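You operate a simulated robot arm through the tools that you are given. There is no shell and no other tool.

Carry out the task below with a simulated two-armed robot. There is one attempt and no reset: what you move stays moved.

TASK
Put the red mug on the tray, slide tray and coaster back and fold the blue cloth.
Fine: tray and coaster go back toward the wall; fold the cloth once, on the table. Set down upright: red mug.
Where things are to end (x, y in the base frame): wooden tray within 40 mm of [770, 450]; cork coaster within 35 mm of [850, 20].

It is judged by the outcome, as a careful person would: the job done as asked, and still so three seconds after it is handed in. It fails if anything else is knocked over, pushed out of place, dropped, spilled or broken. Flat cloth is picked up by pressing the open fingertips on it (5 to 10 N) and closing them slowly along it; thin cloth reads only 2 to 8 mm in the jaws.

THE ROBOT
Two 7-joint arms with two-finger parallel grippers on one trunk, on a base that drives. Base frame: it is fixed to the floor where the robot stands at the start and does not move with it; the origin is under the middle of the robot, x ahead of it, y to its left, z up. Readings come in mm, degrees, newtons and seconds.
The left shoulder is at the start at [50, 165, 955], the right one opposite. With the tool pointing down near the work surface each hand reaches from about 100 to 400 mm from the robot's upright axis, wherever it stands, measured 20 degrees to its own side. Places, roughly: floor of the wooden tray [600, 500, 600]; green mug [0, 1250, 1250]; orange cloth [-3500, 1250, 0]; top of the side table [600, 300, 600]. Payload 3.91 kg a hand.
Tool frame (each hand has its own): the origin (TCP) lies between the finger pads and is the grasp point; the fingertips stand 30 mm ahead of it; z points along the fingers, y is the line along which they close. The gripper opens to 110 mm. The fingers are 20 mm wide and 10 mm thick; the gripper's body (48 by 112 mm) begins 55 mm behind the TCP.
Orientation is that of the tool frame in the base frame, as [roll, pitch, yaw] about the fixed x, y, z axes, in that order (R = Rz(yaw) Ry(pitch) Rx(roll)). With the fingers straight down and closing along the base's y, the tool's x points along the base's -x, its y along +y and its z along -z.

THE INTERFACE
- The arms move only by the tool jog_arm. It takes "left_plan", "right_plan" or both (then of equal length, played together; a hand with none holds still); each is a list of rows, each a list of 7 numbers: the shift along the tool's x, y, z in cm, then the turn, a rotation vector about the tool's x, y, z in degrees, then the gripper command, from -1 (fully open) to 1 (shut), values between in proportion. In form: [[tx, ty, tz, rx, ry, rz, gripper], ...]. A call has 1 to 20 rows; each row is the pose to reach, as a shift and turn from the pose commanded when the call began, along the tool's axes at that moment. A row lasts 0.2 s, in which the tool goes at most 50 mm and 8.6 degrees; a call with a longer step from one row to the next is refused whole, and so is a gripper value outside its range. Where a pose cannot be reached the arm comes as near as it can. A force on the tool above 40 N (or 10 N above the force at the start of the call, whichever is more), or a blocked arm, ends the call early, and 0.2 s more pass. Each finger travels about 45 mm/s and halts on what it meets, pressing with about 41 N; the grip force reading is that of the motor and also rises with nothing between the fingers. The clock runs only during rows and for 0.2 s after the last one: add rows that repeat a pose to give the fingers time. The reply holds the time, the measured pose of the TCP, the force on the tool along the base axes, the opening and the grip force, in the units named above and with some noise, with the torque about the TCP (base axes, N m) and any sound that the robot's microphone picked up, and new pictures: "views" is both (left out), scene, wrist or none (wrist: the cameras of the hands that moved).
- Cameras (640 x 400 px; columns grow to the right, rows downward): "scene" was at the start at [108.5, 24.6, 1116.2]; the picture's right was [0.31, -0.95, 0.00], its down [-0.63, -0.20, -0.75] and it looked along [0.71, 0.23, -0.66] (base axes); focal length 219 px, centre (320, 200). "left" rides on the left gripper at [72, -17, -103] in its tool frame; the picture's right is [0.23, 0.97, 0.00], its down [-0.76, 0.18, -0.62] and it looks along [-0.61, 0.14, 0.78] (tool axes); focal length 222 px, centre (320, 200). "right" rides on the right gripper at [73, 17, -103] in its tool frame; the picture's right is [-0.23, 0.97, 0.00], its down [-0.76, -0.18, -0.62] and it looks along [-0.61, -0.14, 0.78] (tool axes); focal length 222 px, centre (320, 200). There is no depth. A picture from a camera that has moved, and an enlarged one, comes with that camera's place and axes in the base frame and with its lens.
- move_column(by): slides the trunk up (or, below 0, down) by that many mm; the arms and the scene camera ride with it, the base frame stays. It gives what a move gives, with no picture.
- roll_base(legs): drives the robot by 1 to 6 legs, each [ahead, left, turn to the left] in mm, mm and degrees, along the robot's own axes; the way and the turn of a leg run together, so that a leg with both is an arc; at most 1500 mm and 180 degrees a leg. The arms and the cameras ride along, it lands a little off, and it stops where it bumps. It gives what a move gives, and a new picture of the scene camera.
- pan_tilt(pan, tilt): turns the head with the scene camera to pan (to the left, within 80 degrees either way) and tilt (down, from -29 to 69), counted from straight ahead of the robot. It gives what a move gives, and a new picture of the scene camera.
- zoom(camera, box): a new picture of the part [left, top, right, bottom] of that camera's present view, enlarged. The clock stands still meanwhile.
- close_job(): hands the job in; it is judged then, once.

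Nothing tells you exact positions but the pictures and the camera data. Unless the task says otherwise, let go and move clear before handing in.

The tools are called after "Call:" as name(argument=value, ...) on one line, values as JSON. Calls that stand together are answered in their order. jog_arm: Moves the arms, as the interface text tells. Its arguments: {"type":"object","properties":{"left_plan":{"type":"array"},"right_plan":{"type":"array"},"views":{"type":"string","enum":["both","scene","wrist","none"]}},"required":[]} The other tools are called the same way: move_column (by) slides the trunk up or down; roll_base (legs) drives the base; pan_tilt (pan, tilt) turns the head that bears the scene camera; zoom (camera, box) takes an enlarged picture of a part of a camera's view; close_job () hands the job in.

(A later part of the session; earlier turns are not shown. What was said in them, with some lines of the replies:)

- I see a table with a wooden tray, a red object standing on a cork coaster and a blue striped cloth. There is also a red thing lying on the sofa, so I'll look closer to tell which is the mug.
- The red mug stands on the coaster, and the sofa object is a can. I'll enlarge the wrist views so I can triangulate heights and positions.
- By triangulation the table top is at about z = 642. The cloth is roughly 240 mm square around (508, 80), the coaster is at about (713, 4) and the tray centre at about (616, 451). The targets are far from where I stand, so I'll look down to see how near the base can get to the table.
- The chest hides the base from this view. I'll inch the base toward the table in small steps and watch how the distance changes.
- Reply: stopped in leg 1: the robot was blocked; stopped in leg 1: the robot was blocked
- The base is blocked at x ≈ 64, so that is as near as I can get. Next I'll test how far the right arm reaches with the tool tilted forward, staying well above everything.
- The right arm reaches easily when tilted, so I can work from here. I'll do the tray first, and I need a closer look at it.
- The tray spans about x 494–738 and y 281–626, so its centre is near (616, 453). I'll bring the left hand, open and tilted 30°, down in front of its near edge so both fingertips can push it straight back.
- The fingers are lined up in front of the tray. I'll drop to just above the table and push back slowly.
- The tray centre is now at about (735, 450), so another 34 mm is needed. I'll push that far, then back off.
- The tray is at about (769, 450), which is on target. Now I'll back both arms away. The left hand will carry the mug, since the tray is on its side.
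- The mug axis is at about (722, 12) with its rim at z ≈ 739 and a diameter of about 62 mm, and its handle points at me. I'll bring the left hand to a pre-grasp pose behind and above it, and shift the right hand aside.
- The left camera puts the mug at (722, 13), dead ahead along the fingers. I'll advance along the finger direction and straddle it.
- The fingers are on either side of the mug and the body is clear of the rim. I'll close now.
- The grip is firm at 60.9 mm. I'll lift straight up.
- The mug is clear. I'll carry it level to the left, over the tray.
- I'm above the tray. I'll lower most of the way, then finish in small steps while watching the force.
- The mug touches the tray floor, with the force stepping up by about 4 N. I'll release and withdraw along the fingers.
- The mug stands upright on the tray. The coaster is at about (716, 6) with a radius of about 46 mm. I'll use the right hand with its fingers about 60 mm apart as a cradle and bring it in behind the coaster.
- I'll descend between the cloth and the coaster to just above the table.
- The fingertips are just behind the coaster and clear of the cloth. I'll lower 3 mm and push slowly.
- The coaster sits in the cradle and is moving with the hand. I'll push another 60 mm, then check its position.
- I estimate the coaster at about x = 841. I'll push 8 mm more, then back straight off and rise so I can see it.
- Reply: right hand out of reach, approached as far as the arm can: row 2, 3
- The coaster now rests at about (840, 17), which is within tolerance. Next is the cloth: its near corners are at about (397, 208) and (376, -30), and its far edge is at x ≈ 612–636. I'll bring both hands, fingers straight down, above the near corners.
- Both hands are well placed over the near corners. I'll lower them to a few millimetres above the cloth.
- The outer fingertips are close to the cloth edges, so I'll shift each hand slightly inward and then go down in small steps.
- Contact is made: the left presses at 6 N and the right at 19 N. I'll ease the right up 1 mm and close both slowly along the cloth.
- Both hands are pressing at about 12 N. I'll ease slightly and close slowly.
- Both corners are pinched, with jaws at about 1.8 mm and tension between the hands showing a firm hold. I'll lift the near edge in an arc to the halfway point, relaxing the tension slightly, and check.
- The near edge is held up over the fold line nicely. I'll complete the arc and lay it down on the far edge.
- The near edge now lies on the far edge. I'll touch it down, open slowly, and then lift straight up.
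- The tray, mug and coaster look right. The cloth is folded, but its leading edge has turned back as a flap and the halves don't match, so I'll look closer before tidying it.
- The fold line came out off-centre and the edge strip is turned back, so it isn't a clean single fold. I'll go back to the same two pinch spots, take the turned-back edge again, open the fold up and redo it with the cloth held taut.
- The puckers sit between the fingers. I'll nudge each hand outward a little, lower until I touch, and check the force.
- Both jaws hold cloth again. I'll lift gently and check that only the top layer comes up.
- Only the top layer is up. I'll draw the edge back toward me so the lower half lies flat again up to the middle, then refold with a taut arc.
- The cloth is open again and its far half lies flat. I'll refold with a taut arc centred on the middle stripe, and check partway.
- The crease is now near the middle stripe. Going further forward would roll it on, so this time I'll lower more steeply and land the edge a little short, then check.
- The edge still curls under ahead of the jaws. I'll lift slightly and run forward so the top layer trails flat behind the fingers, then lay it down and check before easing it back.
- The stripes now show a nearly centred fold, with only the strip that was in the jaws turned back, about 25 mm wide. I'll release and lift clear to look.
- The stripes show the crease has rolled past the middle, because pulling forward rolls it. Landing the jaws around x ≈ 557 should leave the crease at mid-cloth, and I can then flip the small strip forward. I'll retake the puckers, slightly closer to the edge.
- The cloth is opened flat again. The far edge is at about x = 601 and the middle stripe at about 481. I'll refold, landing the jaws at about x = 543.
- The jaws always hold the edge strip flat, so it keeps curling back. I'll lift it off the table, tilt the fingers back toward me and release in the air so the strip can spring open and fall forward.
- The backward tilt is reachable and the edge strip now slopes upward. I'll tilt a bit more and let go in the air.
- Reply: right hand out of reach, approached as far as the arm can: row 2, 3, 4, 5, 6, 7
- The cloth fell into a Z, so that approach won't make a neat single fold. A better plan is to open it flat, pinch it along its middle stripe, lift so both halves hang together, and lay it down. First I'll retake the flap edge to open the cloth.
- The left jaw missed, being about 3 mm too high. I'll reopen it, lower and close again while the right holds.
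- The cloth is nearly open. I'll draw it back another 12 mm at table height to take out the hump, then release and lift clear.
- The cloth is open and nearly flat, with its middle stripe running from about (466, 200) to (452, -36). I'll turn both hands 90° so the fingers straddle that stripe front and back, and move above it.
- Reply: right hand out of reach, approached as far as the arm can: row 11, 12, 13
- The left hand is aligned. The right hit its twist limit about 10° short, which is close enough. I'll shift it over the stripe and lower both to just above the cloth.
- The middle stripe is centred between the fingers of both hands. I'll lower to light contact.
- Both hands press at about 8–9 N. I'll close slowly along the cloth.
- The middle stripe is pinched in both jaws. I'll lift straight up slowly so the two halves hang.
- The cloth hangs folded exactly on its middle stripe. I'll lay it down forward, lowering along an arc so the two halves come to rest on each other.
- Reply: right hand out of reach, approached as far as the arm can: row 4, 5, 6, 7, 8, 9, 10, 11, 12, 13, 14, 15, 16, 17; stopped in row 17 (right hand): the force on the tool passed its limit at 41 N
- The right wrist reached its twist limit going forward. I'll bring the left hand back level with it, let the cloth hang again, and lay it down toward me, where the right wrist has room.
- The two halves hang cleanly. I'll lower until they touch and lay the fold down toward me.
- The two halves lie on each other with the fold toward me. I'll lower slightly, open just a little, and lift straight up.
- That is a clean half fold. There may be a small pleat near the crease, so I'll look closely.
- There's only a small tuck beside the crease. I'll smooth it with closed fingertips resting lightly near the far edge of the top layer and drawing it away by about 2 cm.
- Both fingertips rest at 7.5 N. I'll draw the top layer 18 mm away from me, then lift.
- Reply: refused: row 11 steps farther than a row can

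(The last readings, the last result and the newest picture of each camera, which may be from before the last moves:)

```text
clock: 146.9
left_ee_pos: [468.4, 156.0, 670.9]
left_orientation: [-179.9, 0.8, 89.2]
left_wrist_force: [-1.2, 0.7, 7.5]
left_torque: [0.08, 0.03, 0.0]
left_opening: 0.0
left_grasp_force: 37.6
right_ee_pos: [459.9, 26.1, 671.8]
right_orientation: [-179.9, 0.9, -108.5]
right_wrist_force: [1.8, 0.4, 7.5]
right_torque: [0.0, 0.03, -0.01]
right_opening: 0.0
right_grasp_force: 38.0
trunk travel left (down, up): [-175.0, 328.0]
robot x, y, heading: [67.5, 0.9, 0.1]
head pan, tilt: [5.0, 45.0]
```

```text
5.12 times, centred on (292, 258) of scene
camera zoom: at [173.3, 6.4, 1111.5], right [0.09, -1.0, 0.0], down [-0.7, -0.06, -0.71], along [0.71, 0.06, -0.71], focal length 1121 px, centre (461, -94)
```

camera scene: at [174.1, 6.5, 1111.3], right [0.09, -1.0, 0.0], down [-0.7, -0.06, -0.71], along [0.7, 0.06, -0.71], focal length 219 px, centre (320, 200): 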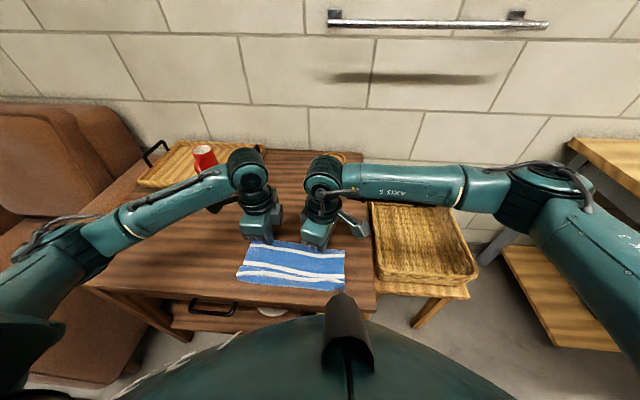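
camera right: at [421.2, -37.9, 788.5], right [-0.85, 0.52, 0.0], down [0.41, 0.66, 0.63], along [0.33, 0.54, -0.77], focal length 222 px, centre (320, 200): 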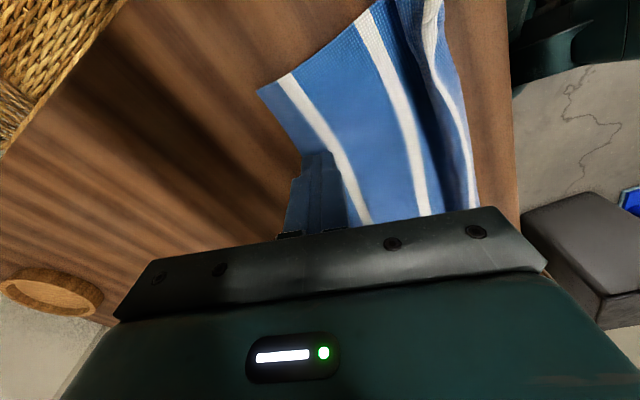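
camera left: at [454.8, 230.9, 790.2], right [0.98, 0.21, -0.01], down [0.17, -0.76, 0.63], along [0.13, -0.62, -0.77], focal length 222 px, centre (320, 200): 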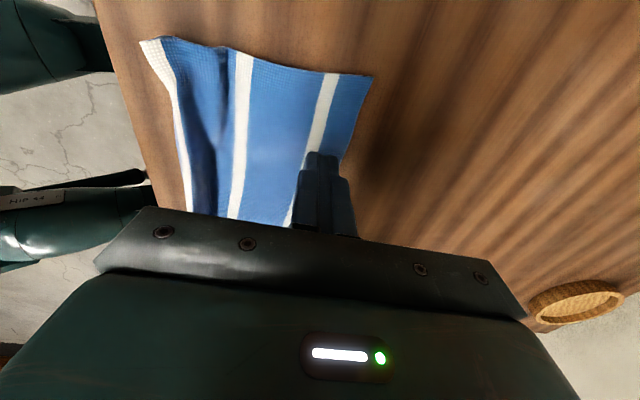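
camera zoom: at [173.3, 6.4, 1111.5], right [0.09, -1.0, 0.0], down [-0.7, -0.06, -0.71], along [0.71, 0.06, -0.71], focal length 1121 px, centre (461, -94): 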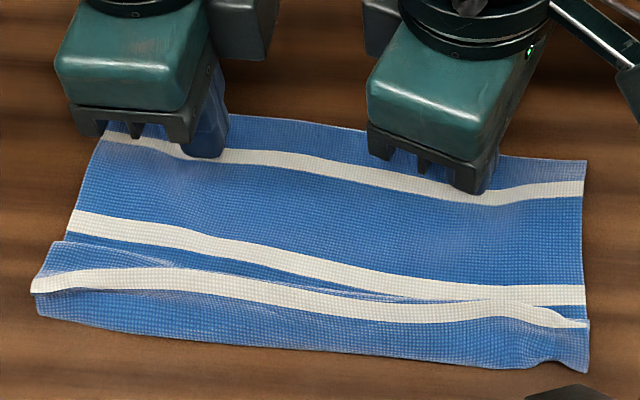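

Call:
jog_arm(left_plan=[[0, 0.3, 0, 0, 0, 0, 1], [0, 0.6, 0, 0, 0, 0, 1], [0, 0.9, 0, 0, 0, 0, 1], [0, 1.2, 0, 0, 0, 0, 1], [0, 1.5, 0, 0, 0, 0, 1], [0, 1.8, 0, 0, 0, 0, 1], [0, 1.8, 0, 0, 0, 0, 1], [0, 1.8, -1, 0, 0, 0, 1], [0, 1.8, -4, 0, 0, 0, 1], [0, 1.8, -7, 0, 0, 0, 1], [3, 1.8, -9, 0, 0, 0, 1], [6, 1.8, -11, 0, 0, 0, 1]], right_plan=[[-0.1, -0.28, 0, 0, 0, 0, 1], [-0.19, -0.57, 0, 0, 0, 0, 1], [-0.29, -0.85, 0, 0, 0, 0, 1], [-0.38, -1.14, 0, 0, 0, 0, 1], [-0.48, -1.42, 0, 0, 0, 0, 1], [-0.57, -1.71, 0, 0, 0, 0, 1], [-0.57, -1.71, 0, 0, 0, 0, 1], [-0.57, -1.71, -1, 0, 0, 0, 1], [-0.57, -1.71, -4, 0, 0, 0, 1], [-0.57, -1.71, -7, 0, 0, 0, 1], [2.4, -0.7, -9, 0, 0, 0, 1], [5.4, 0.3, -11, 0, 0, 0, 1]])

Call:
zoom(camera="scene", box=[230, 220, 355, 295])

```text
clock: 149.5
left_ee_pos: [488.5, 219.1, 778.9]
left_orientation: [-179.9, 0.8, 89.1]
left_wrist_force: [0.6, -0.7, -0.2]
left_torque: [0.0, 0.0, 0.02]
left_opening: 0.1
left_grasp_force: 37.8
right_ee_pos: [441.3, -26.3, 781.4]
right_orientation: [180.0, 0.6, -108.5]
right_wrist_force: [0.7, -0.2, 0.0]
right_torque: [0.01, 0.0, -0.01]
right_opening: 0.0
right_grasp_force: 37.8
trunk travel left (down, up): [-175.0, 328.0]
robot x, y, heading: [65.3, 1.0, 0.2]
head pan, tilt: [5.0, 45.0]
camera scene: at [174.1, 6.4, 1111.3], right [0.09, -1.0, 0.0], down [-0.7, -0.06, -0.71], along [0.7, 0.06, -0.71], focal length 219 px, centre (320, 200)
camera right: at [400.9, -91.5, 883.7], right [-0.85, 0.52, 0.0], down [0.41, 0.66, 0.63], along [0.33, 0.54, -0.77], focal length 222 px, centre (320, 200)
camera left: at [473.6, 292.3, 882.1], right [0.98, 0.21, -0.01], down [0.17, -0.76, 0.63], along [0.13, -0.62, -0.77], focal length 222 px, centre (320, 200)
```

scene: 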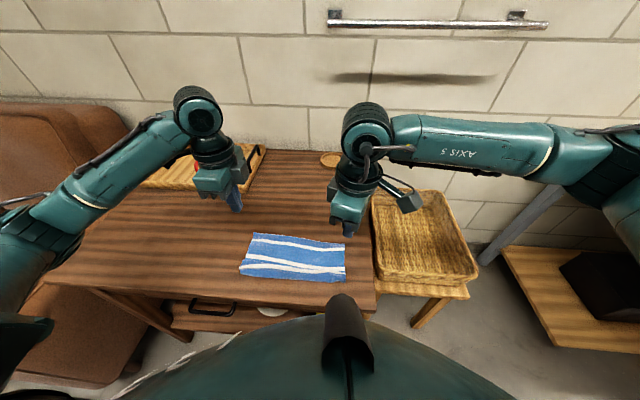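
right: 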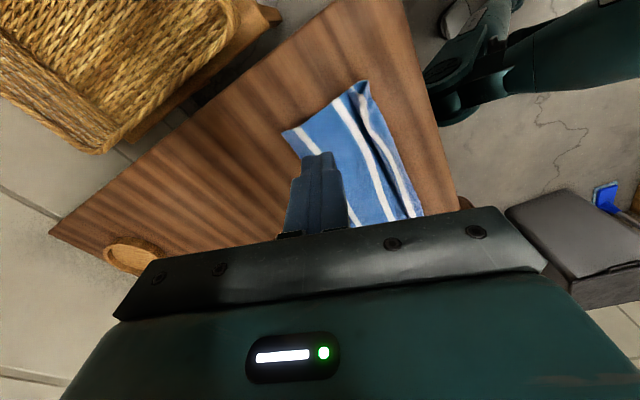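
left: 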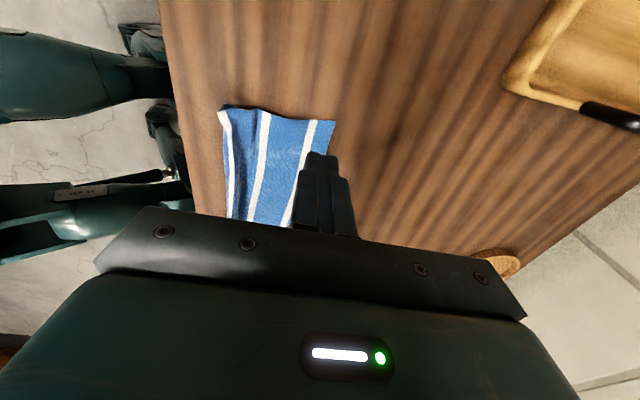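

```text
5.12 times, centred on (292, 258) of scene
camera zoom: at [174.1, 6.4, 1111.3], right [0.09, -1.0, 0.0], down [-0.7, -0.06, -0.71], along [0.7, 0.06, -0.71], focal length 1121 px, centre (461, -94)
```

zoom: 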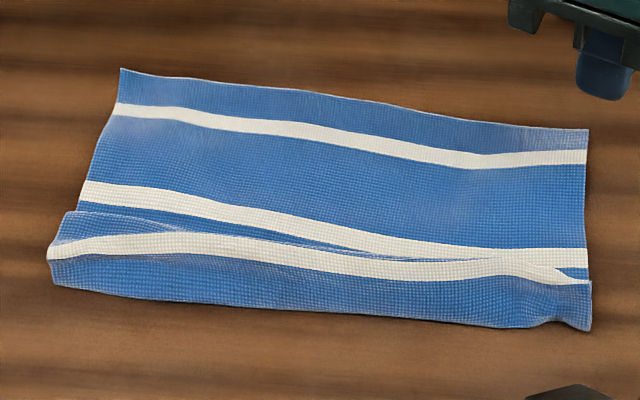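

The whole cloth slid a little but stays neatly folded in half on the table. I'll move both arms clear and make a final check of everything.

Call:
jog_arm(left_plan=[[2, -1, -1.2, 0, 0, 0, 1], [4, -2, -2.4, 0, 0, 0, 0.6], [6, -3, -3.6, 0, 0, 0, 0.2], [8, -4, -4.8, 0, 0, 0, -0.2], [10, -5, -6, 0, 0, 0, -0.6], [10, -5, -6, 0, 0, 0, -0.6]], right_plan=[[2.3, -0.8, -1.2, 0, 0, 0, 1], [4.6, -1.5, -2.4, 0, 0, 0, 0.6], [6.8, -2.3, -3.6, 0, 0, 0, 0.2], [9.1, -3, -4.8, 0, 0, 0, -0.2], [11.4, -3.8, -6, 0, 0, 0, -0.6], [11.4, -3.8, -6, 0, 0, 0, -0.6]], views="scene")

Call:
pan_tilt(pan=14, tilt=42)

Call:
zoom(camera="scene", box=[160, 120, 420, 290])

Call:
zoom(camera="scene", box=[170, 120, 330, 220])

```text
clock: 150.9
left_ee_pos: [439.5, 319.6, 838.0]
left_orientation: [-179.7, 0.7, 89.1]
left_wrist_force: [0.5, 0.3, 0.3]
left_torque: [0.0, -0.05, -0.02]
left_opening: 87.9
left_grasp_force: 0.1
right_ee_pos: [439.8, -137.1, 836.6]
right_orientation: [-179.9, 0.7, -109.1]
right_wrist_force: [0.6, -0.3, 0.8]
right_torque: [0.02, 0.01, 0.0]
right_opening: 88.0
right_grasp_force: 0.1
right hand out of reach, approached as far as the arm can: row 5, 6
trunk travel left (down, up): [-175.0, 328.0]
robot x, y, heading: [65.6, -1.1, -0.2]
head pan, tilt: [5.0, 45.0]
camera scene: at [173.9, 6.7, 1111.4], right [0.09, -1.0, 0.0], down [-0.7, -0.06, -0.71], along [0.7, 0.06, -0.71], focal length 219 px, centre (320, 200)
```

scene: 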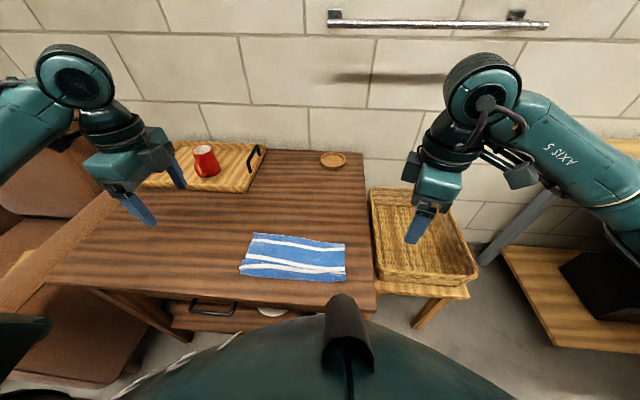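

```text
clock: 151.6
left_ee_pos: [438.3, 320.5, 837.5]
left_orientation: [-179.7, 0.8, 89.2]
left_wrist_force: [0.4, 0.2, 1.4]
left_torque: [0.03, -0.03, -0.02]
left_opening: 87.8
left_grasp_force: 0.0
right_ee_pos: [439.9, -138.1, 836.3]
right_orientation: [180.0, 0.7, -109.1]
right_wrist_force: [-0.4, -0.3, -0.2]
right_torque: [0.03, 0.03, 0.0]
right_opening: 88.0
right_grasp_force: 0.0
trunk travel left (down, up): [-175.0, 328.0]
robot x, y, heading: [61.5, -2.1, 0.1]
head pan, tilt: [14.0, 42.0]
camera scene: at [174.3, 19.5, 1115.6], right [0.24, -0.97, 0.0], down [-0.65, -0.16, -0.74], along [0.72, 0.18, -0.67], focal length 219 px, centre (320, 200)
```

scene: 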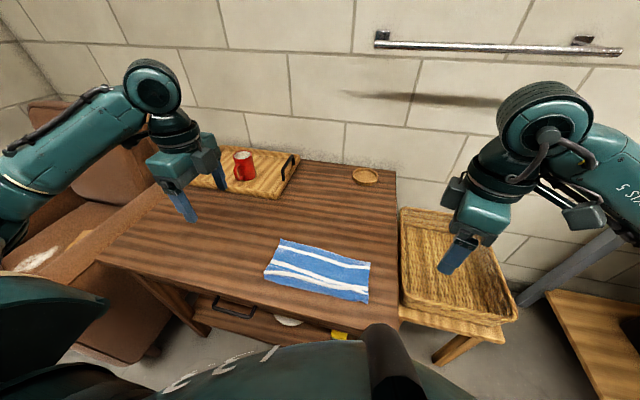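

```text
2.35 times, centred on (290, 205) of scene
camera zoom: at [174.3, 19.5, 1115.6], right [0.24, -0.97, 0.0], down [-0.65, -0.16, -0.74], along [0.72, 0.18, -0.67], focal length 515 px, centre (391, 188)
```

zoom: 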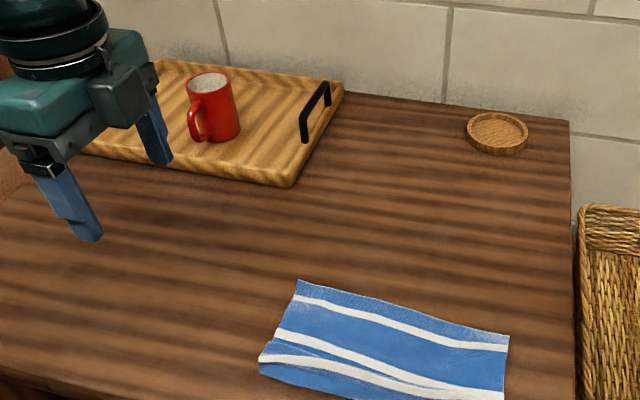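

```text
4.00 times, centred on (250, 170) of scene
camera zoom: at [174.3, 19.5, 1115.6], right [0.24, -0.97, 0.0], down [-0.65, -0.16, -0.74], along [0.72, 0.18, -0.67], focal length 876 px, centre (600, 320)
```

zoom: 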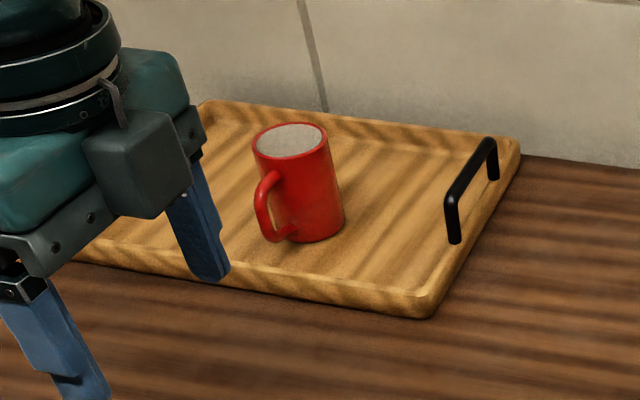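

The red mug stands upright on the tray. The tray is centred at about (770, 450) and the coaster at about (838, 18). The cloth lies folded once on the table, nothing else has been disturbed, and both arms are clear, so I'm handing in.

Call:
close_job()

```text
The job is handed in.
```

I've handed the job in with all three parts done; every position below is measured from the camera pictures. Nothing else was knocked over or moved out of place, and both arms were clear at the end.

- **Red mug:** it stands upright on the wooden tray.
- **Wooden tray:** slid back to about (770, 450), which is on target.
- **Cork coaster:** slid back to about (838, 18), roughly 12 mm from target and inside the 35 mm limit.
- **Blue cloth:** folded once, in half, on the table. A small tuck about 15–20 mm wide remains beside the crease.

My first attempts at the cloth folded off-centre or with the edge turned back. I opened it out and refolded it from its middle stripe, and it now lies closer to the front of the table than where it started. I tried once to smooth out the tuck, but the whole cloth slid instead, so I left it.
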